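You operate a simulated robot arm through the tools that you are given. There is no shell and no other tool. Be economical: measure what you need, move in short steps, check, and stop when the job is done.

You are at the controls of a simulated two-armed robot. One attempt, no reset.

## Task
Take the shop cloth from the top of the tall carton and hang it over the handle of the pins drawer.

The check looks at the end state, three seconds after you hand in, the way a careful person would. Anything else that was tipped, shoved, dropped, spilled or broken makes it a failure. Flat cloth is picked up by pressing the open fingertips on it (5 to 10 N) and closing them slowly along it; thin cloth reads only 2 to 8 mm in the jaws.

## Robot
Two 7-joint arms with two-finger parallel grippers on one trunk, on a base that drives. Base frame: it is fixed to the floor where the robot stands at the start and does not move with it; the origin is under the middle of the robot, x ahead of it, y to its left, z up. Units: cm, degrees, N and s.
The left shoulder is at the start at [6.4, 13.6, 85.2], the right one opposite. Payload 1.57 kg a hand.
The tool frame of a hand sits at the grasp point between the pads (the TCP): z along the fingers, y along the line on which they close. The tips reach 3 cm beyond it. Largest opening 8 cm; finger width 1.7, thickness 1.2; the body of the gripper, 4 by 8.2 cm, starts 8 cm behind the TCP.
Orientation is that of the tool frame in the base frame, as a unit quaternion [w, x, y, z]. With the fingers straight down and closing along the base's y, the tool's x points along the base's -x, its y along +y and its z along -z.

## Interface
- The arms move only by the tool jog_arm. It takes "left_deltas", "right_deltas" or both (then of equal length, played together; a hand with none holds still); each is a list of rows, each a list of 7 numbers: the shift along the tool's x, y, z in m, then the turn, a rotation vector about the tool's x, y, z in degrees, then the opening in per cent of the stroke, from 0 (shut) to 100 (fully open). In form: [[tx, ty, tz, rx, ry, rz, fingers], ...]. A call has 1 to 10 rows; each row shifts and turns the commanded pose from where the row before left it, along the tool's axes as they then stand. Each row takes 0.2 s and may step no farther than 5 cm and 8.6 degrees from the row before; otherwise, or with a gripper value out of range, the whole call is refused. A pose out of reach is approached as far as the arm can. The call stops where the force on the tool passes 40 N (or 10 N more than at its start, if that is more) or the arm is blocked; 0.2 s more then pass. Each finger travels about 15.3 cm/s and halts on what it meets, pressing with about 34 N; the grip force reading is that of the motor and also rises with nothing between the fingers. The clock runs only during rows and for 0.2 s after the last one: add rows that do not move to give the fingers time. It gives the time, the measured TCP pose, the force on the tool (base axes), the opening and the grip force at its end, in the units of the frame above (readings bear some noise).
- Cameras (640 x 400 px; columns grow to the right, rows downward): "scene" is now at [12.39, 0.97, 106.74]; the picture's right is [0.09, -1.00, 0.00], its down [-0.70, -0.06, -0.71] and it looks along [0.71, 0.06, -0.70] (base axes); focal length 259 px, centre (320, 200). "left" rides on the left gripper at [7.2, 0.7, -12.2] in its tool frame; the picture's right is [-0.09, 1.00, 0.00], its down [-0.84, -0.08, -0.54] and it looks along [-0.54, -0.05, 0.84] (tool axes); focal length 238 px, centre (320, 200). "right" rides on the right gripper at [7.2, -0.7, -12.2] in its tool frame; the picture's right is [0.09, 1.00, 0.00], its down [-0.84, 0.08, -0.54] and it looks along [-0.54, 0.05, 0.84] (tool axes); focal length 238 px, centre (320, 200). There is no depth. A picture from a camera that has moved, and an enlarged one, comes with that camera's place and axes in the base frame and with its lens.
- capture(camera): a new picture of that camera. It takes no simulated time.
- move_column(by): slides the trunk up (or, below 0, down) by that many cm; the arms and the scene camera ride with it, the base frame stays. It gives what a move gives, with no picture.
- drive_base(legs): drives the robot by 1 to 6 legs, each [ahead, left, turn to the left] in cm, cm and degrees, along the robot's own axes; the way and the turn of a leg run together, so that a leg with both is an arc; at most 150 cm and 180 degrees a leg. The arms and the cameras ride along, it lands a little off, and it stops where it bumps. It gives what a move gives.
- turn_head(pan, tilt): turns the head with the scene camera to pan (to the left, within 86 degrees either way) and tilt (down, from -29 to 69), counted from straight ahead of the robot. It gives what a move gives.
- close_up(camera, box): a new picture of the part [left, top, right, bottom] of that camera's present view, enlarged. It takes no simulated time.
- hand_in(): hands the job in; it is judged then, once.

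Work in short steps. Places have to be worked out from the pictures, the camera data and where the tool is seen: move nearer, look again, correct. Check each grasp and each placing, and mend what went wrong. You have 120 turns and 108 pictures in all, those below and enlarged ones among them. Open the grippers and draw the arms clear of the work before you hand the job in, unless the task says otherwise; then end with one line.

The tools are called after "Emit:" as name(argument=value, ...) on one line, values as JSON. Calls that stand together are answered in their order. jog_arm: Moves the arms, as the interface text tells. Its arguments: {"type":"object","properties":{"left_deltas":{"type":"array"},"right_deltas":{"type":"array"}},"required":[]} The other tools are called the same way: move_column (by) slides the trunk up or down; drive_base (legs) drives the base; turn_head (pan, tilt) turns the head that bears the scene camera; capture (camera) takes a picture; close_up (camera, box) takes an enlarged picture of a part of a camera's view; hand_in () hands the job in.

At the start:

```text
time: 0.0
left_tcp_pos: [39.04, 19.5, 78.21]
left_tool_rot: [0.004, 0.0, 1.0, -0.001]
left_ft_force: [0.1, -0.5, 0.0]
left_opening: 8.0
left_grip_force: 0.1
right_tcp_pos: [41.93, -14.32, 80.69]
right_tool_rot: [0.004, -0.001, 1.0, -0.001]
right_ft_force: [-0.2, -0.6, 0.2]
right_opening: 7.98
right_grip_force: 0.1
trunk travel left (down, up): [-42.5, 51.5]
robot x, y, heading: [0.1, -0.13, 0.2]
head pan, tilt: [4.9, 44.8]
```

scene: 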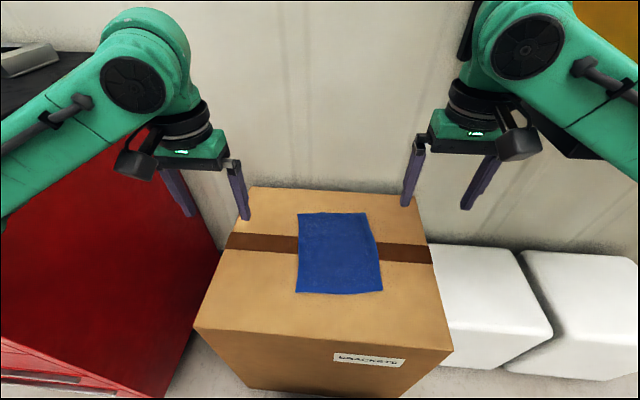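
right: 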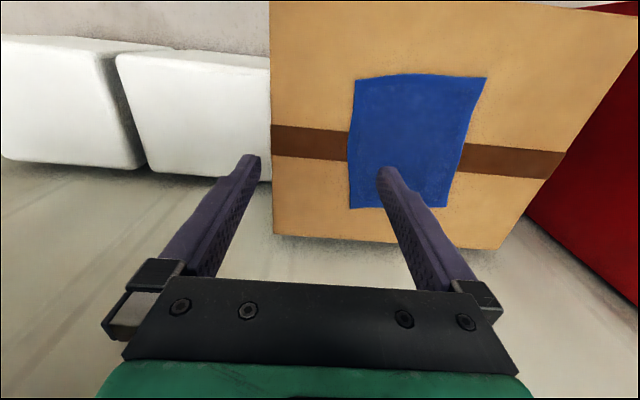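
left: 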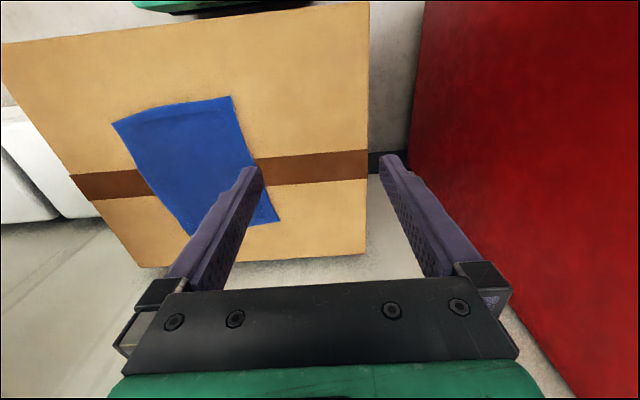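

The carton with the cloth is ahead, and a red drawer cabinet stands to the left. I turn the head left to see the drawers.

Emit:
turn_head(pan=50, tilt=35)

Emit:
capture(camera="scene")

```text
time: 1.1
left_tcp_pos: [38.99, 19.54, 78.28]
left_tool_rot: [0.004, 0.0, 1.0, -0.001]
left_ft_force: [0.8, 0.7, -0.1]
left_opening: 8.03
left_grip_force: 0.0
right_tcp_pos: [41.99, -14.31, 80.77]
right_tool_rot: [0.004, 0.0, 1.0, -0.002]
right_ft_force: [0.2, 0.1, -0.4]
right_opening: 8.01
right_grip_force: 0.1
trunk travel left (down, up): [-42.5, 51.5]
robot x, y, heading: [-0.21, -0.21, 0.1]
head pan, tilt: [50.0, 35.0]
```

```text
104 pictures are left
camera scene: at [9.94, 7.01, 108.16], right [0.77, -0.64, 0.01], down [-0.36, -0.44, -0.82], along [0.53, 0.63, -0.57], focal length 259 px, centre (320, 200)
```

scene: 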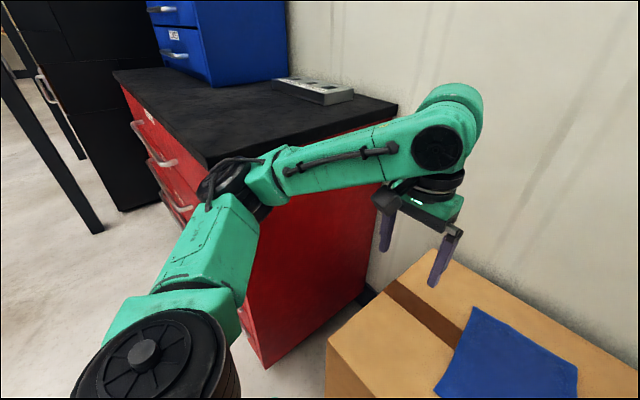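

A red cabinet and a blue drawer unit on top, both with labels. I enlarge them.

Emit:
close_up(camera="scene", box=[100, 0, 300, 125])

Emit:
close_up(camera="scene", box=[90, 70, 250, 230])

```text
3.20 times, centred on (200, 62) of scene
camera zoom: at [9.94, 7.01, 108.16], right [0.77, -0.64, 0.01], down [-0.36, -0.44, -0.82], along [0.53, 0.63, -0.57], focal length 828 px, centre (704, 640)
```

zoom: 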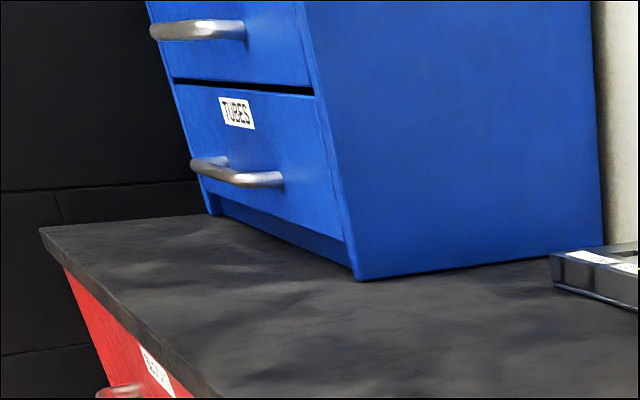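

```text
2.50 times, centred on (170, 150) of scene
camera zoom: at [9.94, 7.01, 108.16], right [0.77, -0.64, 0.01], down [-0.36, -0.44, -0.82], along [0.53, 0.63, -0.57], focal length 647 px, centre (695, 325)
```

zoom: 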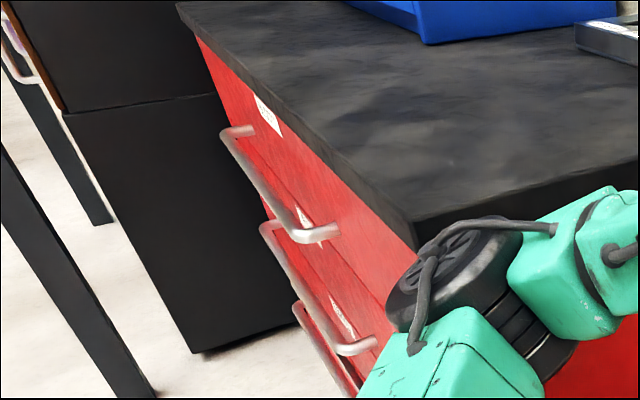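

Labels need a better view; I look further up and left for the other drawers.

Emit:
turn_head(pan=60, tilt=10)

Emit:
capture(camera="scene")

```text
time: 2.0
left_tcp_pos: [39.08, 19.6, 78.08]
left_tool_rot: [0.003, 0.001, 1.0, -0.001]
left_ft_force: [0.9, -0.7, -0.1]
left_opening: 7.99
left_grip_force: 0.0
right_tcp_pos: [41.88, -14.3, 80.74]
right_tool_rot: [0.004, 0.0, 1.0, -0.001]
right_ft_force: [-0.2, 0.1, 0.0]
right_opening: 8.01
right_grip_force: 0.1
trunk travel left (down, up): [-42.5, 51.5]
robot x, y, heading: [0.2, 0.12, -0.2]
head pan, tilt: [60.0, 10.0]
```

```text
101 pictures are left
camera scene: at [8.9, 8.32, 112.16], right [0.87, -0.5, 0.01], down [-0.08, -0.15, -0.98], along [0.49, 0.85, -0.17], focal length 259 px, centre (320, 200)
```

scene: 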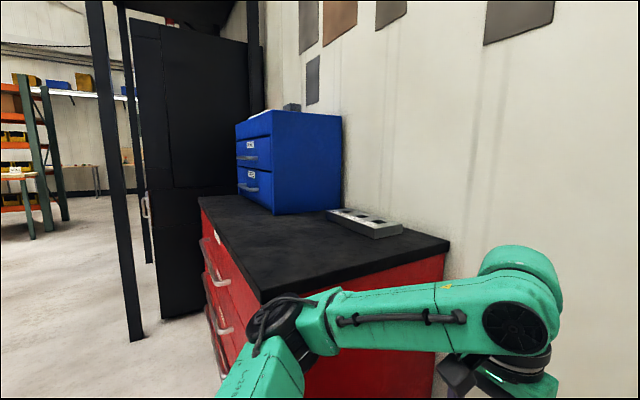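

Emit:
close_up(camera="scene", box=[220, 100, 300, 220])

Emit:
close_up(camera="scene", box=[180, 200, 260, 360])

```text
3.33 times, centred on (260, 160) of scene
camera zoom: at [8.9, 8.32, 112.16], right [0.87, -0.5, 0.01], down [-0.08, -0.15, -0.98], along [0.49, 0.85, -0.17], focal length 863 px, centre (520, 333)
```

zoom: 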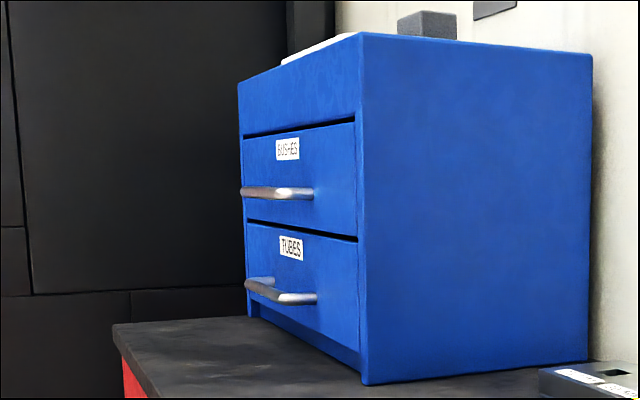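

```text
2.50 times, centred on (220, 280) of scene
camera zoom: at [8.9, 8.32, 112.16], right [0.87, -0.5, 0.01], down [-0.08, -0.15, -0.98], along [0.49, 0.85, -0.17], focal length 647 px, centre (570, 0)
```

zoom: 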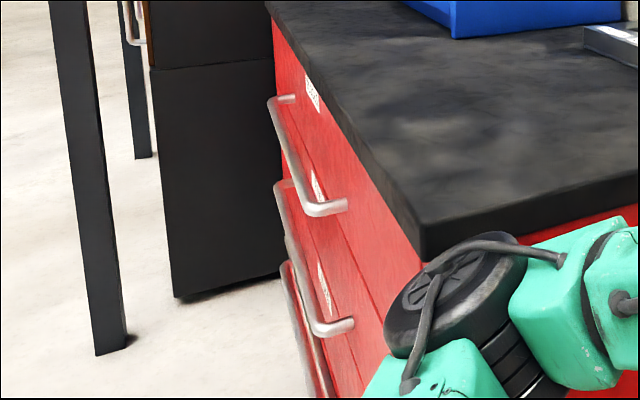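

Blue drawers are BUSHES and TUBES, so PINS is probably on the red cabinet (front x≈22, side y≈54, top z≈85). First I pick the cloth with the left hand: bring it over the cloth's near edge, moving the right hand aside.

Emit:
jog_arm(left_deltas=[[-0.005, -0.035, 0.02, 0, 0, 0, 100], [-0.005, -0.035, 0.02, 0, 0, 0, 100], [-0.005, -0.035, 0.02, 0, 0, 0, 100], [-0.005, -0.035, 0.02, 0, 0, 0, 100], [-0.005, -0.035, 0.02, 0, 0, 0, 100], [-0.005, -0.03, 0.02, 0, 0, 0, 100]], right_deltas=[[0, -0.025, 0, 0, 0, 0, 100], [0, -0.025, 0, 0, 0, 0, 100], [0, -0.025, 0, 0, 0, 0, 100], [0, -0.025, 0, 0, 0, 0, 100], [0, -0.02, 0, 0, 0, 0, 100], [0, 0, 0, 0, 0, 0, 100]])

Emit:
turn_head(pan=0, tilt=45)

Emit:
capture(camera="scene")

Emit:
capture(camera="left")

```text
time: 2.6
left_tcp_pos: [40.2, 13.97, 74.87]
left_tool_rot: [0.002, -0.001, 1.0, -0.003]
left_ft_force: [0.6, -0.3, -0.6]
left_opening: 8.0
left_grip_force: 0.1
right_tcp_pos: [42.1, -17.6, 80.5]
right_tool_rot: [0.002, -0.009, 1.0, 0.002]
right_ft_force: [2.2, 14.2, 5.4]
right_opening: 8.0
right_grip_force: 0.0
trunk travel left (down, up): [-42.5, 51.5]
robot x, y, heading: [-0.07, 0.16, 0.4]
head pan, tilt: [60.0, 10.0]
stopped in row 2 (right hand): the force on the tool passed its limit (the readings are from after the stop); the commanded pose is now the measured one
```

```text
time: 3.9
left_tcp_pos: [40.22, 14.09, 74.94]
left_tool_rot: [0.002, 0.001, 1.0, -0.004]
left_ft_force: [0.6, 0.4, -0.2]
left_opening: 8.02
left_grip_force: 0.1
right_tcp_pos: [42.06, -17.7, 80.5]
right_tool_rot: [0.0, -0.006, 1.0, 0.0]
right_ft_force: [-12.1, 29.7, -5.7]
right_opening: 7.99
right_grip_force: 0.0
trunk travel left (down, up): [-42.5, 51.5]
robot x, y, heading: [-0.0, 0.14, 0.2]
head pan, tilt: [0.0, 45.0]
```

```text
98 pictures are left
camera scene: at [12.85, 0.69, 106.65], right [0.0, -1.0, 0.01], down [-0.7, -0.01, -0.71], along [0.71, 0.0, -0.7], focal length 259 px, centre (320, 200)
```

scene: 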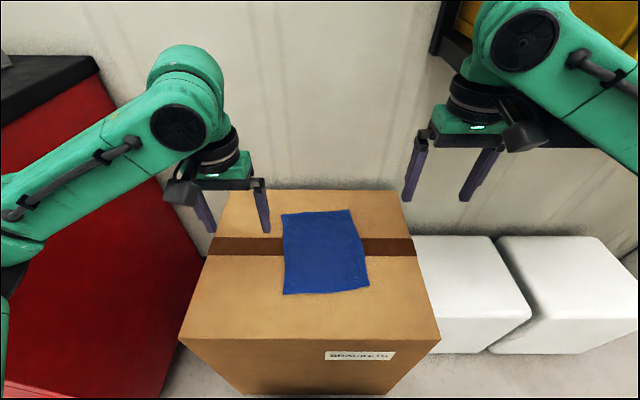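

```text
97 pictures are left
camera left: at [32.96, 14.86, 87.01], right [0.09, 1.0, -0.01], down [0.83, -0.07, 0.55], along [0.54, -0.06, -0.84], focal length 238 px, centre (320, 200)
```

left: 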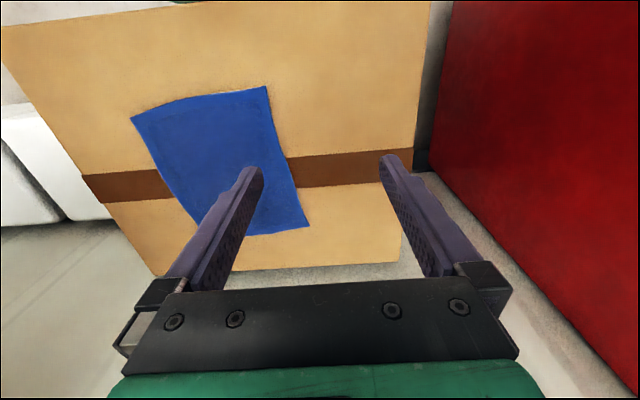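

The right arm touched something on its right (dark-framed shelf). I back it off to the left and look there.

Emit:
jog_arm(right_deltas=[[0, 0.01, 0, 0, 0, 0, 100], [0, 0.015, 0, 0, 0, 0, 100], [0, 0.015, 0, 0, 0, 0, 100]])

Emit:
turn_head(pan=-50, tilt=20)

Emit:
capture(camera="scene")

```text
time: 4.7
left_tcp_pos: [40.01, 13.35, 75.16]
left_tool_rot: [0.005, 0.001, 1.0, 0.002]
left_ft_force: [-0.7, -0.3, -0.1]
left_opening: 7.99
left_grip_force: 0.0
right_tcp_pos: [41.94, -14.54, 80.81]
right_tool_rot: [0.005, -0.003, 1.0, 0.005]
right_ft_force: [-0.3, -0.1, 0.2]
right_opening: 8.02
right_grip_force: 0.1
trunk travel left (down, up): [-42.5, 51.5]
robot x, y, heading: [-0.04, 0.19, -0.1]
head pan, tilt: [0.0, 45.0]
```

```text
time: 5.9
left_tcp_pos: [39.91, 13.32, 75.18]
left_tool_rot: [0.004, 0.0, 1.0, 0.002]
left_ft_force: [0.5, 0.0, 0.3]
left_opening: 8.01
left_grip_force: 0.1
right_tcp_pos: [41.87, -14.35, 80.74]
right_tool_rot: [0.004, -0.007, 1.0, 0.005]
right_ft_force: [-0.4, 0.4, -0.7]
right_opening: 7.97
right_grip_force: 0.1
trunk travel left (down, up): [-42.5, 51.5]
robot x, y, heading: [0.11, -0.17, -0.1]
head pan, tilt: [-50.0, 20.0]
```

```text
96 pictures are left
camera scene: at [10.19, -7.35, 110.56], right [-0.76, -0.64, -0.01], down [-0.21, 0.26, -0.94], along [0.61, -0.72, -0.34], focal length 259 px, centre (320, 200)
```

scene: 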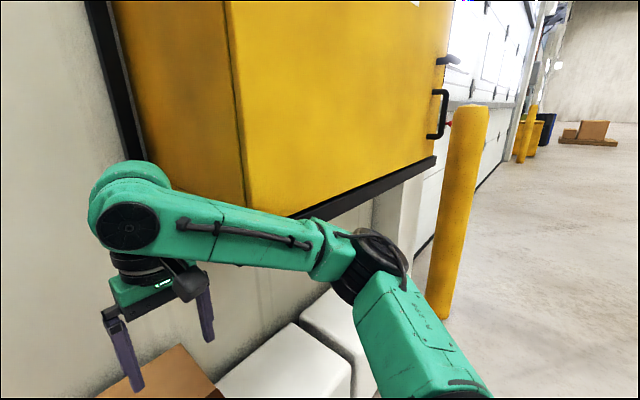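

It is a fixed yellow wall cabinet, merely brushed. The cloth's near edge runs about (38,8) to (40,-11); I bring the left hand over its middle at z≈60.

Emit:
jog_arm(left_deltas=[[0, -0.03, 0.02, 0, 0, 0, 100], [0, -0.03, 0.03, 0, 0, 0, 100], [-0.003, -0.03, 0.03, 0, 0, 0, 100], [-0.003, -0.03, 0.03, 0, 0, 0, 100], [0, -0.025, 0.03, 0, 0, 0, 100], [0, 0, 0.01, 0, 0, 0, 100]])

Emit:
turn_head(pan=0, tilt=50)

Emit:
capture(camera="scene")

Emit:
capture(camera="left")

```text
time: 7.3
left_tcp_pos: [40.59, -0.73, 60.16]
left_tool_rot: [0.005, -0.001, 1.0, 0.001]
left_ft_force: [-0.4, 0.3, 0.4]
left_opening: 7.99
left_grip_force: 0.0
right_tcp_pos: [41.85, -14.3, 80.87]
right_tool_rot: [0.003, -0.006, 1.0, 0.005]
right_ft_force: [0.5, 0.2, -0.2]
right_opening: 8.0
right_grip_force: 0.1
trunk travel left (down, up): [-42.5, 51.5]
robot x, y, heading: [-0.01, -0.18, 0.3]
head pan, tilt: [-50.0, 20.0]
```

```text
time: 8.4
left_tcp_pos: [40.45, -0.89, 60.23]
left_tool_rot: [0.004, 0.0, 1.0, 0.0]
left_ft_force: [-0.3, 0.5, 0.2]
left_opening: 7.99
left_grip_force: 0.0
right_tcp_pos: [41.86, -14.29, 80.66]
right_tool_rot: [0.003, -0.006, 1.0, 0.004]
right_ft_force: [0.1, 0.4, -0.1]
right_opening: 8.0
right_grip_force: 0.0
trunk travel left (down, up): [-42.5, 51.5]
robot x, y, heading: [0.11, -0.19, 0.2]
head pan, tilt: [0.0, 50.0]
```

```text
95 pictures are left
camera scene: at [11.91, -0.12, 106.04], right [0.0, -1.0, 0.0], down [-0.76, 0.0, -0.65], along [0.65, 0.0, -0.76], focal length 259 px, centre (320, 200)
```

scene: 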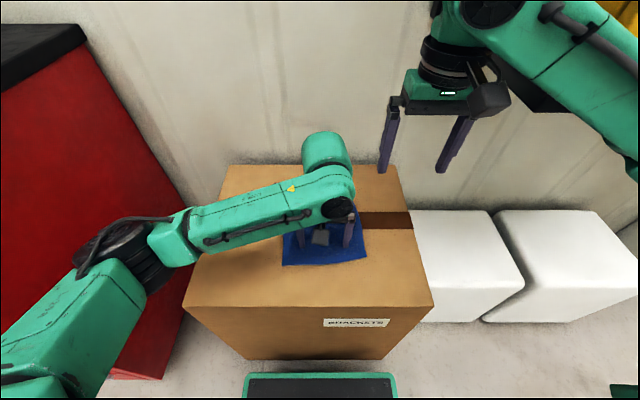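

```text
94 pictures are left
camera left: at [33.22, -0.14, 72.4], right [0.09, 1.0, 0.0], down [0.83, -0.08, 0.55], along [0.55, -0.05, -0.84], focal length 238 px, centre (320, 200)
```

left: 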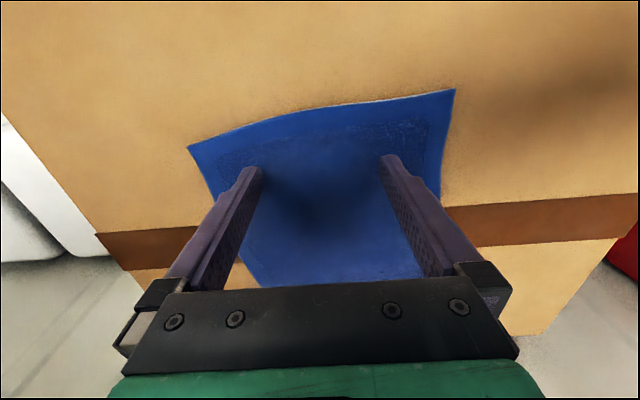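

Comparing both cameras' estimates, the cloth top may be a bit higher than 51 (54–57). I shift 1.5 cm toward the near edge and descend carefully in small steps watching force.

Emit:
jog_arm(left_deltas=[[0.015, -0.003, 0, 0, 0, 0, 100], [0, 0, 0.005, 0, 0, 0, 100], [0, 0, 0.005, 0, 0, 0, 100], [0, 0, 0.005, 0, 0, 0, 100], [0, 0, 0, 0, 0, 0, 100]])

Emit:
capture(camera="left")

```text
time: 9.5
left_tcp_pos: [39.29, -1.33, 59.33]
left_tool_rot: [0.009, 0.002, 1.0, -0.003]
left_ft_force: [-4.0, 1.3, 17.5]
left_opening: 7.99
left_grip_force: 0.0
right_tcp_pos: [41.9, -14.27, 80.9]
right_tool_rot: [0.003, -0.005, 1.0, 0.003]
right_ft_force: [0.1, 0.1, -0.1]
right_opening: 8.0
right_grip_force: 0.0
trunk travel left (down, up): [-42.5, 51.5]
robot x, y, heading: [0.35, -0.41, 0.3]
head pan, tilt: [0.0, 50.0]
stopped in row 5 (left hand): the force on the tool passed its limit (the readings are from after the stop); the commanded pose is now the measured one
```

```text
93 pictures are left
camera left: at [31.77, -0.53, 71.34], right [0.1, 1.0, 0.0], down [0.83, -0.08, 0.56], along [0.56, -0.06, -0.83], focal length 238 px, centre (320, 200)
```

left: 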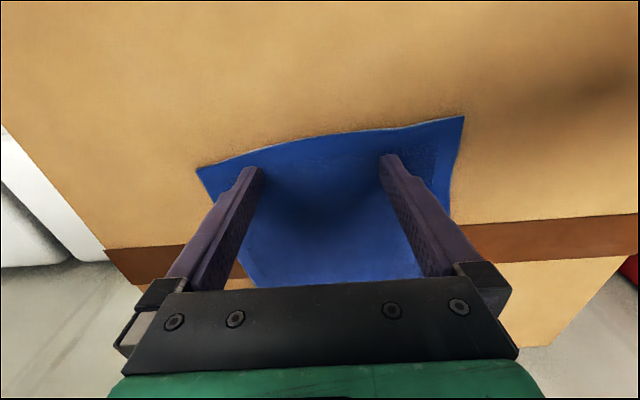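

Contact with the surface at z≈56.4, fingers are about 1.5 cm inside the edge. I ease up slightly to reach 5–10 N.

Emit:
jog_arm(left_deltas=[[0, 0, -0.002, 0, 0, 0, 100], [0, 0, 0, 0, 0, 0, 100]])

```text
time: 10.1
left_tcp_pos: [39.17, -1.36, 59.25]
left_tool_rot: [0.008, 0.001, 1.0, -0.003]
left_ft_force: [0.5, -1.7, 7.3]
left_opening: 7.98
left_grip_force: 0.0
right_tcp_pos: [41.93, -14.18, 80.79]
right_tool_rot: [0.004, -0.005, 1.0, 0.003]
right_ft_force: [0.6, -0.2, 0.2]
right_opening: 8.01
right_grip_force: 0.0
trunk travel left (down, up): [-42.5, 51.5]
robot x, y, heading: [0.02, -0.1, 0.3]
head pan, tilt: [0.0, 50.0]
```

7 N, good. I close slowly along the cloth.

Emit:
jog_arm(left_deltas=[[0, 0, 0, 0, 0, 0, 88], [0, 0, 0, 0, 0, 0, 76], [0, 0, 0, 0, 0, 0, 64], [0, 0, 0, 0, 0, 0, 52], [0, 0, 0, 0, 0, 0, 40], [0, 0, 0, 0, 0, 0, 30], [0, 0, 0, 0, 0, 0, 20], [0, 0, 0, 0, 0, 0, 10], [0, 0, 0, 0, 0, 0, 0], [0, 0, 0, 0, 0, 0, 0]])

Emit:
capture(camera="left")

```text
time: 12.3
left_tcp_pos: [39.17, -1.47, 59.33]
left_tool_rot: [0.009, 0.002, 1.0, -0.003]
left_ft_force: [-0.3, -0.7, 6.5]
left_opening: 0.6
left_grip_force: 26.3
right_tcp_pos: [41.9, -14.19, 80.8]
right_tool_rot: [0.001, -0.007, 1.0, 0.003]
right_ft_force: [-0.4, 0.2, -0.6]
right_opening: 8.0
right_grip_force: 0.0
trunk travel left (down, up): [-42.5, 51.5]
robot x, y, heading: [-0.39, -0.2, 0.1]
head pan, tilt: [0.0, 50.0]
```

```text
92 pictures are left
camera left: at [31.75, -0.51, 71.45], right [0.09, 1.0, 0.0], down [0.83, -0.08, 0.56], along [0.55, -0.06, -0.83], focal length 238 px, centre (320, 200)
```

left: 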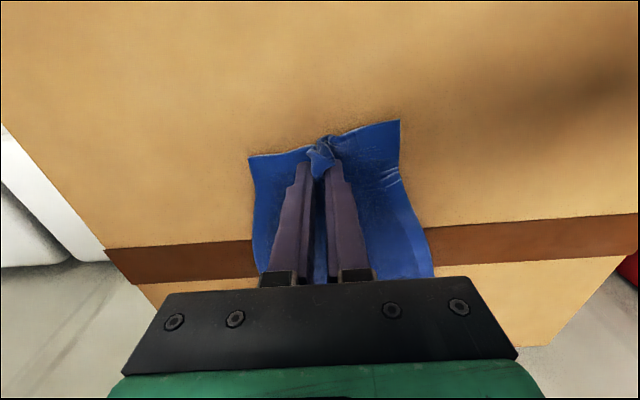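

Opening 6 mm with a cloth fold between the fingers: grasped. I lift straight up about 30 cm.

Emit:
jog_arm(left_deltas=[[0, 0, -0.02, 0, 0, 0, 0], [0, 0, -0.03, 0, 0, 0, 0], [0, 0, -0.035, 0, 0, 0, 0], [0, 0, -0.035, 0, 0, 0, 0], [0, 0, -0.035, 0, 0, 0, 0], [0, 0, -0.035, 0, 0, 0, 0], [0, 0, -0.035, 0, 0, 0, 0], [0, 0, -0.035, 0, 0, 0, 0], [0, 0, -0.03, 0, 0, 0, 0], [0, 0, 0, 0, 0, 0, 0]])

Emit:
turn_head(pan=0, tilt=30)

Emit:
capture(camera="scene")

```text
time: 14.5
left_tcp_pos: [38.62, -1.14, 88.25]
left_tool_rot: [0.009, 0.0, 1.0, -0.003]
left_ft_force: [0.2, -0.5, -0.6]
left_opening: 0.54
left_grip_force: 25.2
right_tcp_pos: [41.86, -14.11, 80.65]
right_tool_rot: [0.003, -0.006, 1.0, 0.003]
right_ft_force: [-0.6, -0.8, -0.6]
right_opening: 8.01
right_grip_force: 0.0
trunk travel left (down, up): [-42.5, 51.5]
robot x, y, heading: [0.44, -0.36, 0.5]
head pan, tilt: [0.0, 50.0]
```

```text
time: 15.3
left_tcp_pos: [38.58, -1.01, 88.22]
left_tool_rot: [0.009, 0.001, 1.0, -0.002]
left_ft_force: [0.2, -0.2, -0.1]
left_opening: 0.55
left_grip_force: 25.5
right_tcp_pos: [41.68, -14.16, 80.92]
right_tool_rot: [0.003, -0.007, 1.0, 0.003]
right_ft_force: [-0.2, -0.3, 0.1]
right_opening: 7.99
right_grip_force: 0.0
trunk travel left (down, up): [-42.5, 51.5]
robot x, y, heading: [0.03, 0.41, 0.1]
head pan, tilt: [0.0, 30.0]
```

```text
91 pictures are left
camera scene: at [13.17, 0.09, 109.0], right [0.0, -1.0, 0.0], down [-0.49, 0.0, -0.87], along [0.87, 0.0, -0.49], focal length 259 px, centre (320, 200)
```

scene: 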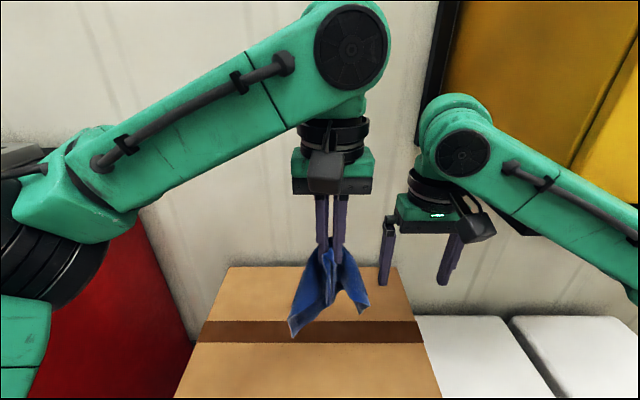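

The cloth hangs from the left gripper. Before driving I check the floor to the left.

Emit:
turn_head(pan=86, tilt=25)

Emit:
capture(camera="scene")

Emit:
turn_head(pan=-86, tilt=25)

Emit:
capture(camera="scene")

```text
time: 16.9
left_tcp_pos: [38.72, -1.06, 88.31]
left_tool_rot: [0.008, 0.001, 1.0, -0.003]
left_ft_force: [-0.4, -0.1, -0.5]
left_opening: 0.56
left_grip_force: 25.3
right_tcp_pos: [41.88, -14.06, 80.85]
right_tool_rot: [0.002, -0.006, 1.0, 0.003]
right_ft_force: [-0.2, -0.6, -0.3]
right_opening: 7.99
right_grip_force: 0.0
trunk travel left (down, up): [-42.5, 51.5]
robot x, y, heading: [-0.04, 0.41, 0.2]
head pan, tilt: [85.9, 25.0]
```

```text
90 pictures are left
camera scene: at [4.76, 9.26, 109.72], right [1.0, -0.07, 0.01], down [-0.02, -0.42, -0.91], along [0.07, 0.9, -0.42], focal length 259 px, centre (320, 200)
```

scene: 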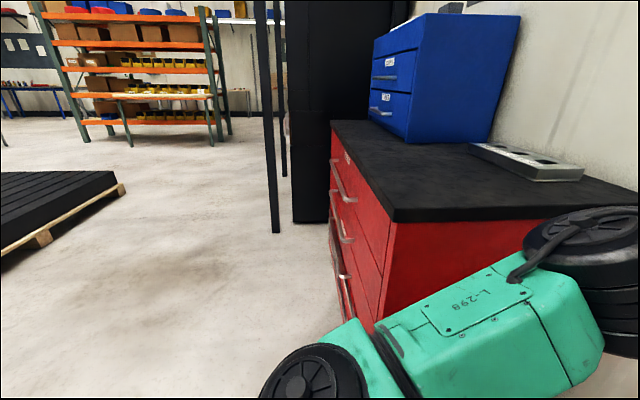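

```text
time: 19.5
left_tcp_pos: [38.58, -1.23, 88.23]
left_tool_rot: [0.009, 0.001, 1.0, -0.003]
left_ft_force: [0.1, 0.3, 0.6]
left_opening: 0.56
left_grip_force: 25.2
right_tcp_pos: [41.93, -14.19, 80.82]
right_tool_rot: [0.003, -0.006, 1.0, 0.003]
right_ft_force: [0.4, 0.2, -0.8]
right_opening: 8.02
right_grip_force: 0.1
trunk travel left (down, up): [-42.5, 51.5]
robot x, y, heading: [-0.18, 0.22, 0.2]
head pan, tilt: [-85.9, 25.0]
```

```text
89 pictures are left
camera scene: at [4.82, -9.1, 109.73], right [-1.0, -0.07, -0.01], down [-0.02, 0.42, -0.91], along [0.07, -0.9, -0.42], focal length 259 px, centre (320, 200)
```

scene: 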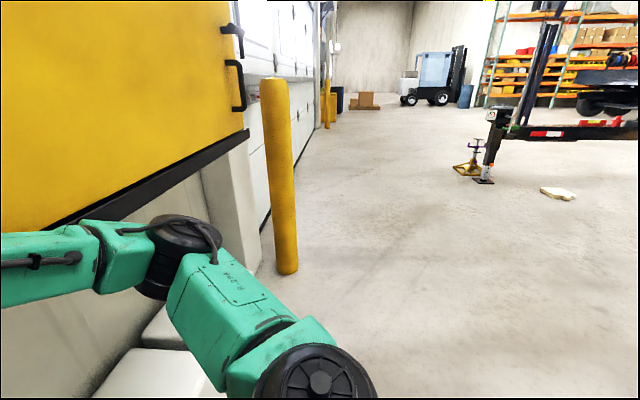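

Open floor behind and left. I drive back 60 cm, then left 65 cm, and look at the red cabinet's front.

Emit:
drive_base(legs=[[-60, 0, 0], [0, 60, 0]])

Emit:
turn_head(pan=15, tilt=35)

Emit:
capture(camera="scene")

```text
time: 26.0
left_tcp_pos: [-22.02, 58.57, 87.86]
left_tool_rot: [0.005, 0.006, 1.0, -0.003]
left_ft_force: [0.0, 0.3, 0.3]
left_opening: 0.58
left_grip_force: 25.7
right_tcp_pos: [-19.3, 45.56, 80.3]
right_tool_rot: [-0.002, 0.0, 1.0, 0.003]
right_ft_force: [0.2, 0.2, -0.1]
right_opening: 8.0
right_grip_force: 0.2
trunk travel left (down, up): [-42.5, 51.5]
robot x, y, heading: [-61.21, 60.18, -0.4]
head pan, tilt: [-85.9, 25.0]
```

```text
time: 27.7
left_tcp_pos: [-22.1, 58.54, 87.82]
left_tool_rot: [0.005, 0.006, 1.0, -0.003]
left_ft_force: [0.9, 0.9, 0.1]
left_opening: 0.56
left_grip_force: 25.6
right_tcp_pos: [-19.15, 45.53, 80.38]
right_tool_rot: [-0.002, -0.001, 1.0, 0.003]
right_ft_force: [-0.3, -0.5, 0.2]
right_opening: 8.0
right_grip_force: 0.1
trunk travel left (down, up): [-42.5, 51.5]
robot x, y, heading: [-61.32, 60.52, -0.3]
head pan, tilt: [15.0, 35.0]
```

```text
88 pictures are left
camera scene: at [-47.88, 62.32, 108.1], right [0.25, -0.97, 0.0], down [-0.56, -0.14, -0.82], along [0.79, 0.21, -0.57], focal length 259 px, centre (320, 200)
```

scene: 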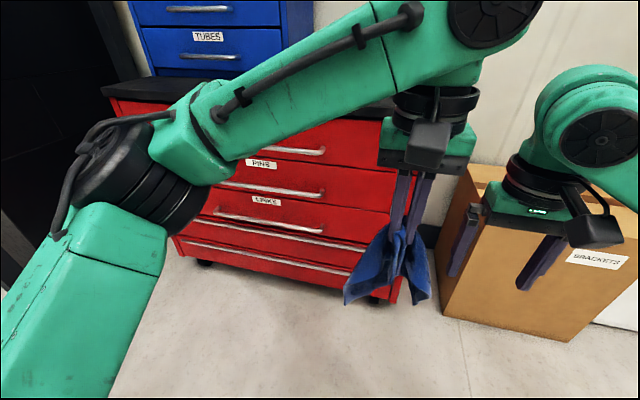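

I zoom in on the red cabinet's labels.

Emit:
close_up(camera="scene", box=[160, 90, 400, 310])

```text
1.82 times, centred on (280, 200) of scene
camera zoom: at [-47.88, 62.32, 108.1], right [0.25, -0.97, 0.0], down [-0.56, -0.14, -0.82], along [0.79, 0.21, -0.57], focal length 470 px, centre (393, 200)
```

zoom: 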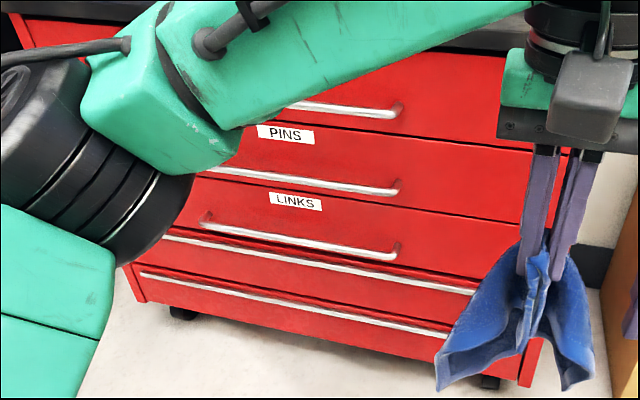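

PINS is the second red drawer; its bar is at z≈63, with bars 14.5 cm above (z≈78) and below, so the cloth must enter from the window in front. Plan: the right hand, pointed horizontally forward, pinches the hanging cloth mid-height so its lower half is a free tail to drop behind the bar, while the left keeps the top edge in front. First the left hand moves forward and the right hand pitches to horizontal.

Emit:
jog_arm(left_deltas=[[-0.02, 0, 0, 0, 0, 0, 0], [-0.02, 0, 0, 0, 0, 0, 0], [-0.02, 0, 0, 0, 0, 0, 0], [-0.02, 0, 0, 0, 0, 0, 0], [-0.02, 0, 0, 0, 0, 0, 0], [-0.02, 0, 0, 0, 0, 0, 0], [-0.02, 0, 0, 0, 0, 0, 0], [-0.02, 0, 0, 0, 0, 0, 0], [0, 0, 0, 0, 0, 0, 0], [0, 0, 0, 0, 0, 0, 0]], right_deltas=[[0, 0, 0, 0, -8.5, 0, 100], [0, 0, 0, 0, -8.5, 0, 100], [0, 0, 0, 0, -8.5, 0, 100], [0, 0, 0, 0, -8.5, 0, 100], [0, 0, 0, 0, -8.5, 0, 100], [0, 0, 0, 0, -8.5, 0, 100], [0, 0, 0, 0, -8.5, 0, 100], [0, 0, 0, 0, -8.5, 0, 100], [0, 0, 0, 0, -8.5, 0, 100], [0, 0, 0, 0, -8.5, 0, 100]])

Emit:
turn_head(pan=0, tilt=35)

Emit:
capture(camera="scene")

Emit:
capture(camera="right")

```text
time: 29.7
left_tcp_pos: [-9.25, 58.63, 87.78]
left_tool_rot: [0.004, 0.007, 1.0, -0.002]
left_ft_force: [0.2, -0.1, -0.6]
left_opening: 0.54
left_grip_force: 25.7
left hand out of reach, approached as far as the arm can: row 7, 8
right_tcp_pos: [-15.46, 44.14, 78.3]
right_tool_rot: [0.594, -0.052, 0.799, -0.081]
right_ft_force: [-0.5, -0.6, -0.7]
right_opening: 8.01
right_grip_force: 0.0
right hand out of reach, approached as far as the arm can: row 5, 9
trunk travel left (down, up): [-42.5, 51.5]
robot x, y, heading: [-61.54, 60.14, -0.5]
head pan, tilt: [15.0, 35.0]
stopped in row 9 (right hand): the arm was blocked; the commanded pose is now the measured one
```

```text
time: 30.5
left_tcp_pos: [-9.46, 58.78, 87.79]
left_tool_rot: [0.004, 0.006, 1.0, -0.002]
left_ft_force: [-0.1, -0.2, -0.1]
left_opening: 0.54
left_grip_force: 24.9
right_tcp_pos: [-15.42, 44.13, 78.45]
right_tool_rot: [0.593, -0.053, 0.799, -0.082]
right_ft_force: [0.3, 0.5, -0.4]
right_opening: 7.98
right_grip_force: 0.0
trunk travel left (down, up): [-42.5, 51.5]
robot x, y, heading: [-61.73, 60.35, -0.6]
head pan, tilt: [0.0, 35.0]
```

```text
86 pictures are left
camera scene: at [-47.61, 60.05, 108.1], right [-0.01, -1.0, 0.0], down [-0.57, 0.0, -0.82], along [0.82, -0.01, -0.57], focal length 259 px, centre (320, 200)
```

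scene: 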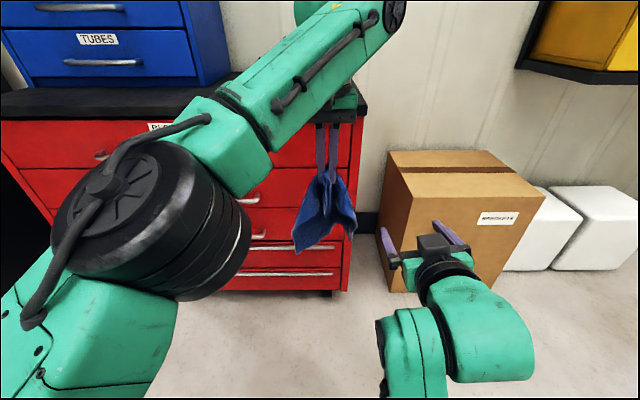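

```text
85 pictures are left
camera right: at [-29.17, 43.03, 75.08], right [-0.01, 0.96, -0.28], down [-0.28, 0.26, 0.92], along [0.96, 0.09, 0.26], focal length 238 px, centre (320, 200)
```

right: 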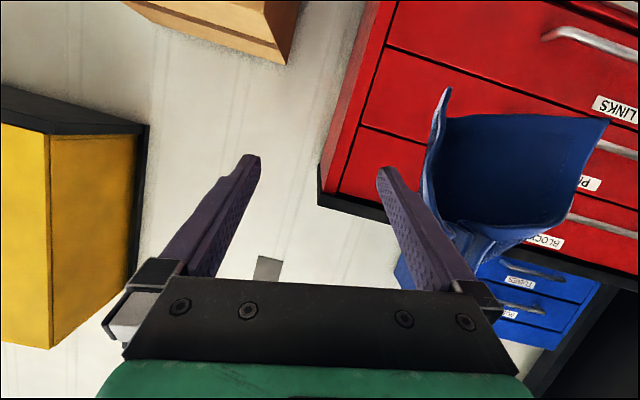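

Right hand now points forward, pitched about 16° down, acceptable. Cloth hangs at x≈-9, y 53–64, z 68–85. I pull the right hand back a little and slide it in line with the cloth (y≈58.7).

Emit:
jog_arm(right_deltas=[[0, 0, -0.025, 0, 0, 0, 100], [0, 0, -0.025, 0, 0, 0, 100], [0, 0, -0.023, 0, 0, 0, 100], [-0.001, 0.024, 0, 0, 0, 0, 100], [-0.001, 0.024, 0, 0, 0, 0, 100], [-0.001, 0.024, 0, 0, 0, 0, 100], [-0.001, 0.024, 0, 0, 0, 0, 100], [-0.001, 0.024, 0, 0, 0, 0, 100], [-0.001, 0.022, 0, 0, 0, 0, 100], [0, 0, 0, 0, 0, 0, 100]])

Emit:
capture(camera="scene")

Emit:
capture(camera="right")

```text
time: 30.9
left_tcp_pos: [-9.29, 58.68, 87.8]
left_tool_rot: [0.004, 0.006, 1.0, -0.002]
left_ft_force: [-0.1, 0.6, -0.1]
left_opening: 0.53
left_grip_force: 25.2
right_tcp_pos: [-16.2, 44.09, 77.97]
right_tool_rot: [0.588, -0.126, 0.781, -0.168]
right_ft_force: [0.6, 0.2, 0.1]
right_opening: 7.97
right_grip_force: 0.0
right hand out of reach, approached as far as the arm can: row 1, 2
trunk travel left (down, up): [-42.5, 51.5]
robot x, y, heading: [-61.52, 60.39, -0.5]
head pan, tilt: [0.0, 35.0]
stopped in row 2 (right hand): the arm was blocked; the commanded pose is now the measured one
```

```text
84 pictures are left
camera scene: at [-47.59, 60.03, 108.09], right [-0.01, -1.0, 0.0], down [-0.57, 0.0, -0.82], along [0.82, -0.01, -0.57], focal length 259 px, centre (320, 200)
```

scene: 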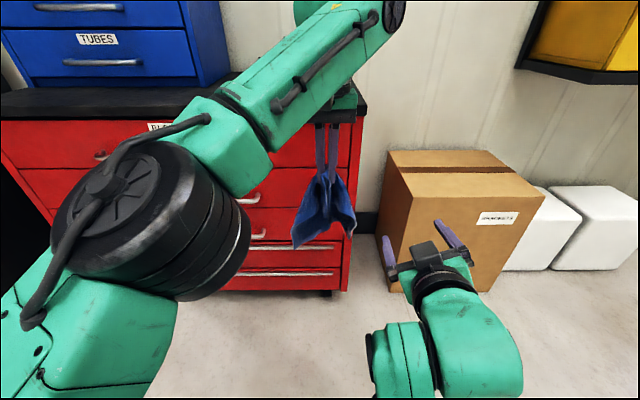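

```text
83 pictures are left
camera right: at [-29.94, 42.06, 75.01], right [-0.02, 0.87, -0.49], down [-0.29, 0.46, 0.84], along [0.96, 0.16, 0.24], focal length 238 px, centre (320, 200)
```

right: 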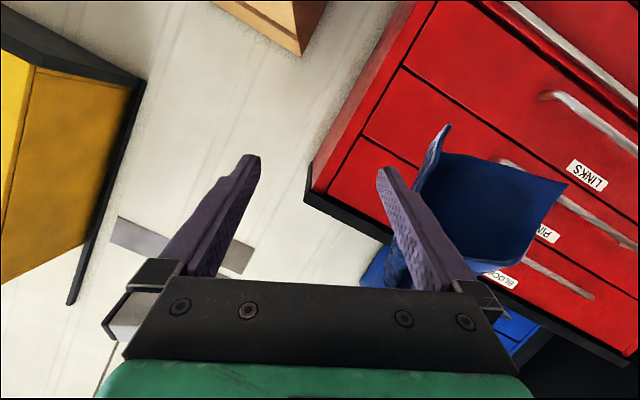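

The right arm is cramped when retracted. I'll work farther out: tilt the left hand forward 40° and extend it to x≈0, and extend the right hand while removing its roll.

Emit:
jog_arm(left_deltas=[[0, 0, 0, 0, -8, 0, 0], [0, 0, 0, 0, -8, 0, 0], [0, 0, 0, 0, -8, 0, 0], [0, 0, 0, 0, -8, 0, 0], [0, 0, 0, 0, -8, 0, 0], [-0.015, 0, 0.016, 0, 0, 0, 0], [-0.015, 0, 0.016, 0, 0, 0, 0], [-0.015, 0, 0.016, 0, 0, 0, 0], [-0.015, 0, 0.016, 0, 0, 0, 0], [0, 0, 0, 0, 0, 0, 0]], right_deltas=[[0, 0, 0.02, 0, 0, 0, 100], [0, 0, 0.02, 0, 0, 0, 100], [0, 0, 0.02, 0, 0, 0, 100], [0, 0, 0.02, 0, 0, 6, 100], [0, 0, 0, 0, 0, 6, 100], [0, 0, 0, 0, 0, 6, 100], [0, 0, 0, 0, 0, 6, 100], [0, 0, 0, 0, 0, 0, 100], [0, 0, 0, 0, 0, 0, 100], [0, 0, 0, 0, 0, 0, 100]])

Emit:
capture(camera="scene")

Emit:
capture(camera="right")

```text
time: 32.7
left_tcp_pos: [-3.67, 58.48, 87.0]
left_tool_rot: [0.346, 0.005, 0.938, -0.004]
left_ft_force: [-0.3, 0.4, 0.3]
left_opening: 0.57
left_grip_force: 25.3
right_tcp_pos: [-8.51, 41.28, 75.5]
right_tool_rot: [0.61, 0.004, 0.786, -0.1]
right_ft_force: [-0.4, -0.5, -0.2]
right_opening: 8.02
right_grip_force: 0.0
trunk travel left (down, up): [-42.5, 51.5]
robot x, y, heading: [-61.33, 59.91, -0.3]
head pan, tilt: [0.0, 35.0]
stopped in row 8 (right hand): the arm was blocked; the commanded pose is now the measured one
```

```text
82 pictures are left
camera scene: at [-47.59, 60.03, 108.09], right [-0.01, -1.0, 0.0], down [-0.57, 0.0, -0.82], along [0.82, -0.01, -0.57], focal length 259 px, centre (320, 200)
```

scene: 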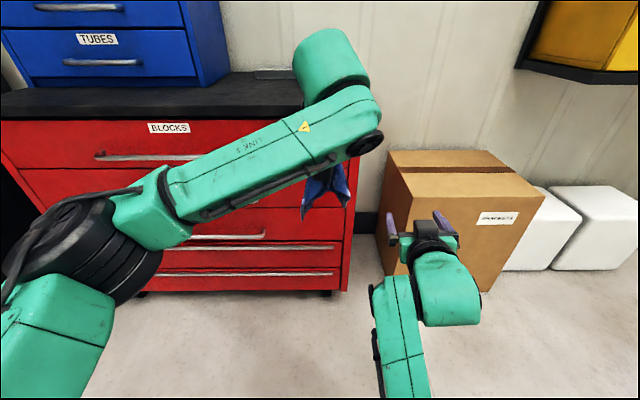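

```text
81 pictures are left
camera right: at [-22.09, 41.77, 71.58], right [0.1, 0.97, -0.24], down [-0.29, 0.26, 0.92], along [0.95, -0.03, 0.31], focal length 238 px, centre (320, 200)
```

right: 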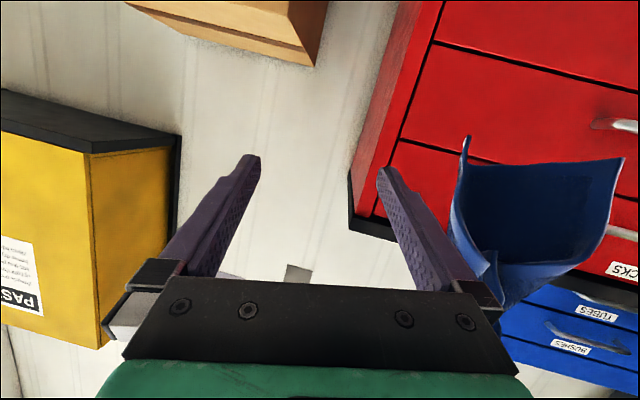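

Cloth hangs below the left tips (−2, 58.5, 85) as a gutter, about 8 cm wide at z≈79. I retract the right hand slightly, then slide it to y≈59, z≈79, in line with the cloth.

Emit:
jog_arm(right_deltas=[[-0.015, 0, -0.015, 0, 0, 0, 100], [-0.015, 0, -0.015, 0, 0, 0, 100], [-0.014, 0.01, -0.01, 0, 0, 0, 100], [0, 0.022, -0.01, 0, 0, 0, 100], [0, 0.022, -0.01, 0, 0, 0, 100], [0, 0.022, -0.01, 0, 0, 0, 100], [0, 0.022, -0.01, 0, 0, 0, 100], [0, 0.022, 0, 0, 0, 0, 100], [0, 0.02, 0, 0, 0, 0, 100], [0, 0.02, 0, 0, 0, 0, 100]])

Emit:
capture(camera="scene")

Emit:
capture(camera="right")

```text
time: 34.0
left_tcp_pos: [-3.83, 58.63, 86.98]
left_tool_rot: [0.346, 0.005, 0.938, -0.005]
left_ft_force: [0.7, -0.5, 0.6]
left_opening: 0.53
left_grip_force: 25.7
right_tcp_pos: [-12.48, 46.88, 79.57]
right_tool_rot: [0.61, -0.03, 0.775, -0.163]
right_ft_force: [-0.3, -0.1, 0.8]
right_opening: 8.02
right_grip_force: 0.0
trunk travel left (down, up): [-42.5, 51.5]
robot x, y, heading: [-61.59, 60.28, -0.5]
head pan, tilt: [0.0, 35.0]
stopped in row 6 (right hand): the arm was blocked; the commanded pose is now the measured one
```

```text
80 pictures are left
camera scene: at [-47.6, 60.04, 108.1], right [-0.01, -1.0, 0.0], down [-0.57, 0.0, -0.82], along [0.82, -0.01, -0.57], focal length 259 px, centre (320, 200)
```

scene: 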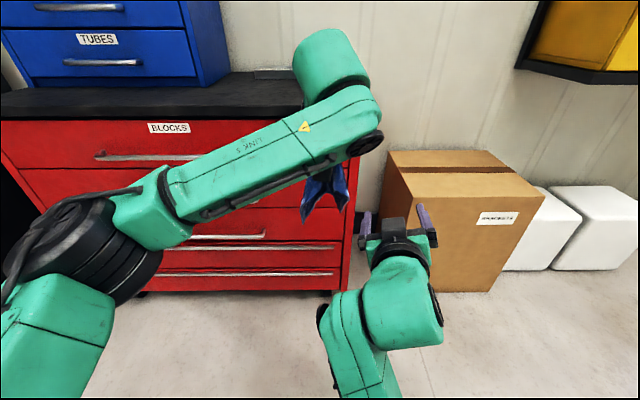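

```text
79 pictures are left
camera right: at [-26.05, 47.17, 75.42], right [0.13, 0.92, -0.37], down [-0.29, 0.4, 0.87], along [0.95, 0.0, 0.32], focal length 238 px, centre (320, 200)
```

right: 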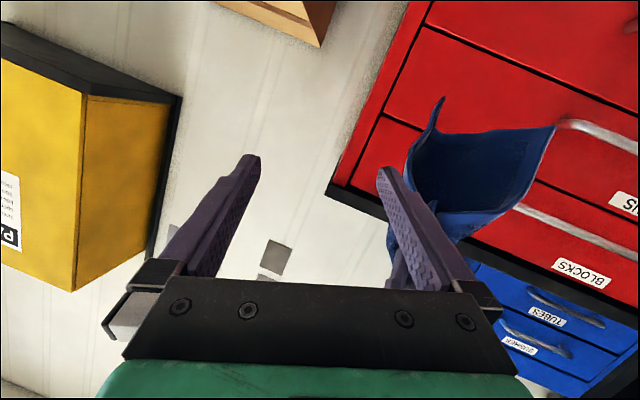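

The right arm is cramped near the body centre; pointing it diagonally left (yaw) toward the cloth is more natural. I yaw the right hand about 42° left and remove some roll.

Emit:
jog_arm(right_deltas=[[0, 0, 0, -8, 0, 2, 100], [0, 0, 0, -8, 0, 2, 100], [0, 0, 0, -8, 0, 2, 100], [0, 0, 0, -8, 0, 2, 100], [0, 0, 0, -8, 0, 2, 100], [0, 0, 0, 0, 0, 0, 100]])

Emit:
capture(camera="scene")

Emit:
capture(camera="right")

```text
time: 35.4
left_tcp_pos: [-3.78, 58.51, 86.99]
left_tool_rot: [0.347, 0.005, 0.938, -0.005]
left_ft_force: [-0.6, -0.2, -0.2]
left_opening: 0.53
left_grip_force: 26.1
right_tcp_pos: [-12.46, 46.85, 79.6]
right_tool_rot: [0.575, -0.171, 0.783, 0.165]
right_ft_force: [0.1, 0.0, 0.0]
right_opening: 7.98
right_grip_force: 0.1
trunk travel left (down, up): [-42.5, 51.5]
robot x, y, heading: [-61.52, 59.84, -0.5]
head pan, tilt: [0.0, 35.0]
```

```text
78 pictures are left
camera scene: at [-47.61, 60.08, 108.1], right [-0.01, -1.0, 0.0], down [-0.57, 0.0, -0.82], along [0.82, -0.01, -0.57], focal length 259 px, centre (320, 200)
```

scene: 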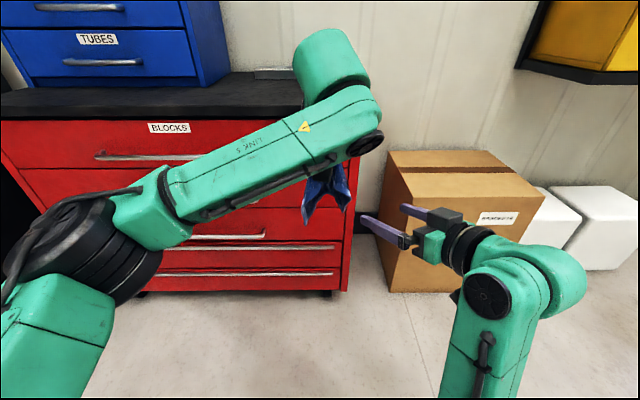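

```text
77 pictures are left
camera right: at [-24.52, 40.25, 76.09], right [-0.48, 0.88, -0.03], down [-0.26, -0.11, 0.96], along [0.84, 0.47, 0.28], focal length 238 px, centre (320, 200)
```

right: 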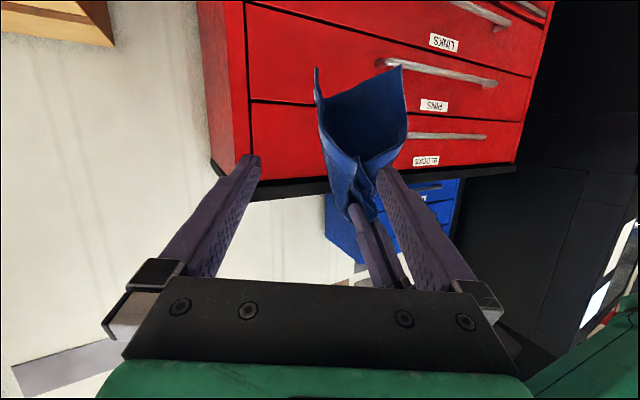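

Now there's a good diagonal approach. I shift up/left to aim at the cloth ~4 cm below the left tips, then advance 13 cm so the fingers straddle it.

Emit:
jog_arm(right_deltas=[[-0.016, 0.018, 0, 0, 0, 0, 100], [-0.016, 0.018, 0, 0, 0, 0, 100], [-0.016, 0.019, 0, 0, 0, 0, 100], [0, 0, 0.025, 0, 0, 0, 100], [0, 0, 0.025, 0, 0, 0, 100], [0, 0, 0.02, 0, 0, 0, 100], [0, 0, 0, 0, 0, 0, 100]])

Emit:
capture(camera="right")

Emit:
capture(camera="left")

```text
time: 37.0
left_tcp_pos: [-3.73, 58.43, 87.12]
left_tool_rot: [0.346, 0.006, 0.938, -0.005]
left_ft_force: [-1.2, 0.6, 0.4]
left_opening: 0.55
left_grip_force: 25.8
right_tcp_pos: [-7.67, 55.2, 82.45]
right_tool_rot: [0.575, -0.169, 0.784, 0.164]
right_ft_force: [-0.3, 0.6, -0.1]
right_opening: 7.99
right_grip_force: 0.0
trunk travel left (down, up): [-42.5, 51.5]
robot x, y, heading: [-61.27, 60.07, -0.4]
head pan, tilt: [0.0, 35.0]
```

```text
76 pictures are left
camera right: at [-19.65, 48.63, 78.98], right [-0.48, 0.88, -0.03], down [-0.26, -0.11, 0.96], along [0.84, 0.47, 0.28], focal length 238 px, centre (320, 200)
```

right: 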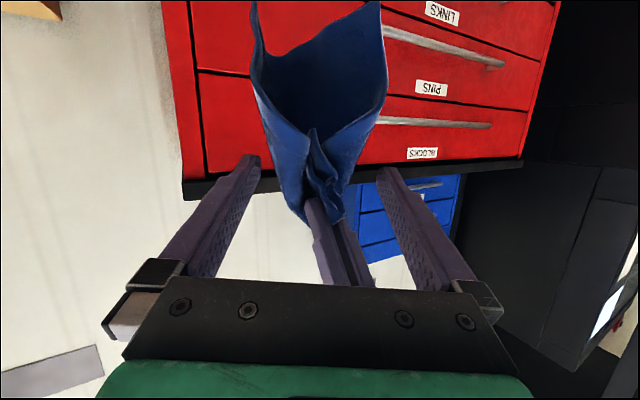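

```text
75 pictures are left
camera left: at [-17.19, 59.43, 91.68], right [0.08, 0.99, 0.06], down [0.28, -0.08, 0.96], along [0.96, -0.06, -0.29], focal length 238 px, centre (320, 200)
```

left: 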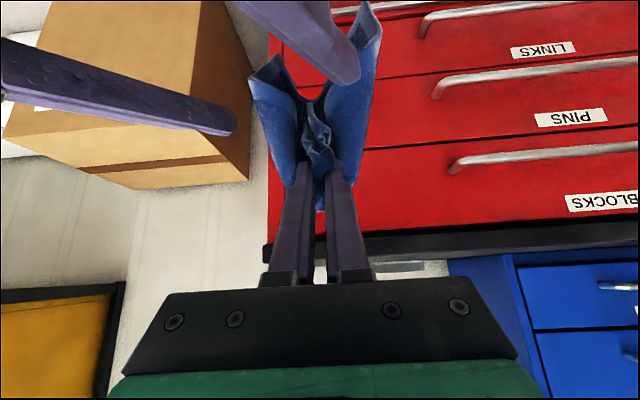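

The fingers will straddle the cloth nicely. I advance 6 cm more.

Emit:
jog_arm(right_deltas=[[0, 0, 0.02, 0, 0, 0, 100], [0, 0, 0.02, 0, 0, 0, 100], [0, 0, 0.02, 0, 0, 0, 100], [0, 0, 0, 0, 0, 0, 100]])

Emit:
capture(camera="right")

Emit:
capture(camera="left")

```text
time: 38.0
left_tcp_pos: [-3.68, 58.53, 87.1]
left_tool_rot: [0.347, 0.005, 0.938, -0.004]
left_ft_force: [-0.3, -0.4, 0.1]
left_opening: 0.52
left_grip_force: 26.0
right_tcp_pos: [-2.45, 58.02, 80.73]
right_tool_rot: [0.575, -0.17, 0.783, 0.164]
right_ft_force: [0.4, -0.2, -0.2]
right_opening: 8.01
right_grip_force: 0.2
trunk travel left (down, up): [-42.5, 51.5]
robot x, y, heading: [-61.74, 60.3, -0.4]
head pan, tilt: [0.0, 35.0]
```

```text
74 pictures are left
camera right: at [-14.53, 51.39, 77.31], right [-0.48, 0.88, -0.03], down [-0.26, -0.11, 0.96], along [0.84, 0.47, 0.28], focal length 238 px, centre (320, 200)
```

right: 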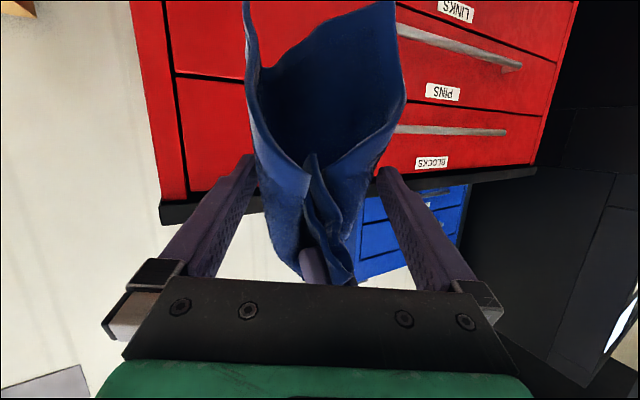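

```text
73 pictures are left
camera left: at [-17.19, 59.43, 91.68], right [0.08, 0.99, 0.06], down [0.28, -0.08, 0.96], along [0.96, -0.06, -0.29], focal length 238 px, centre (320, 200)
```

left: 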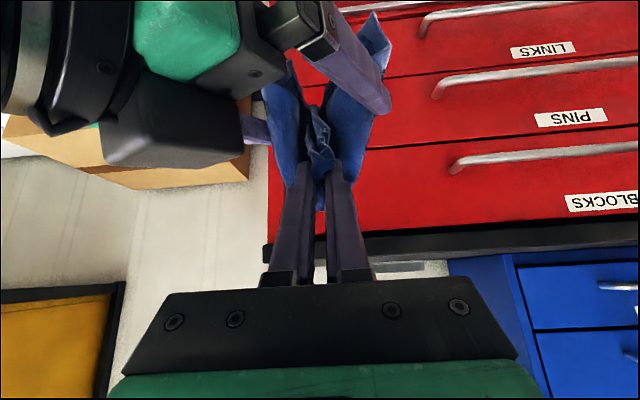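

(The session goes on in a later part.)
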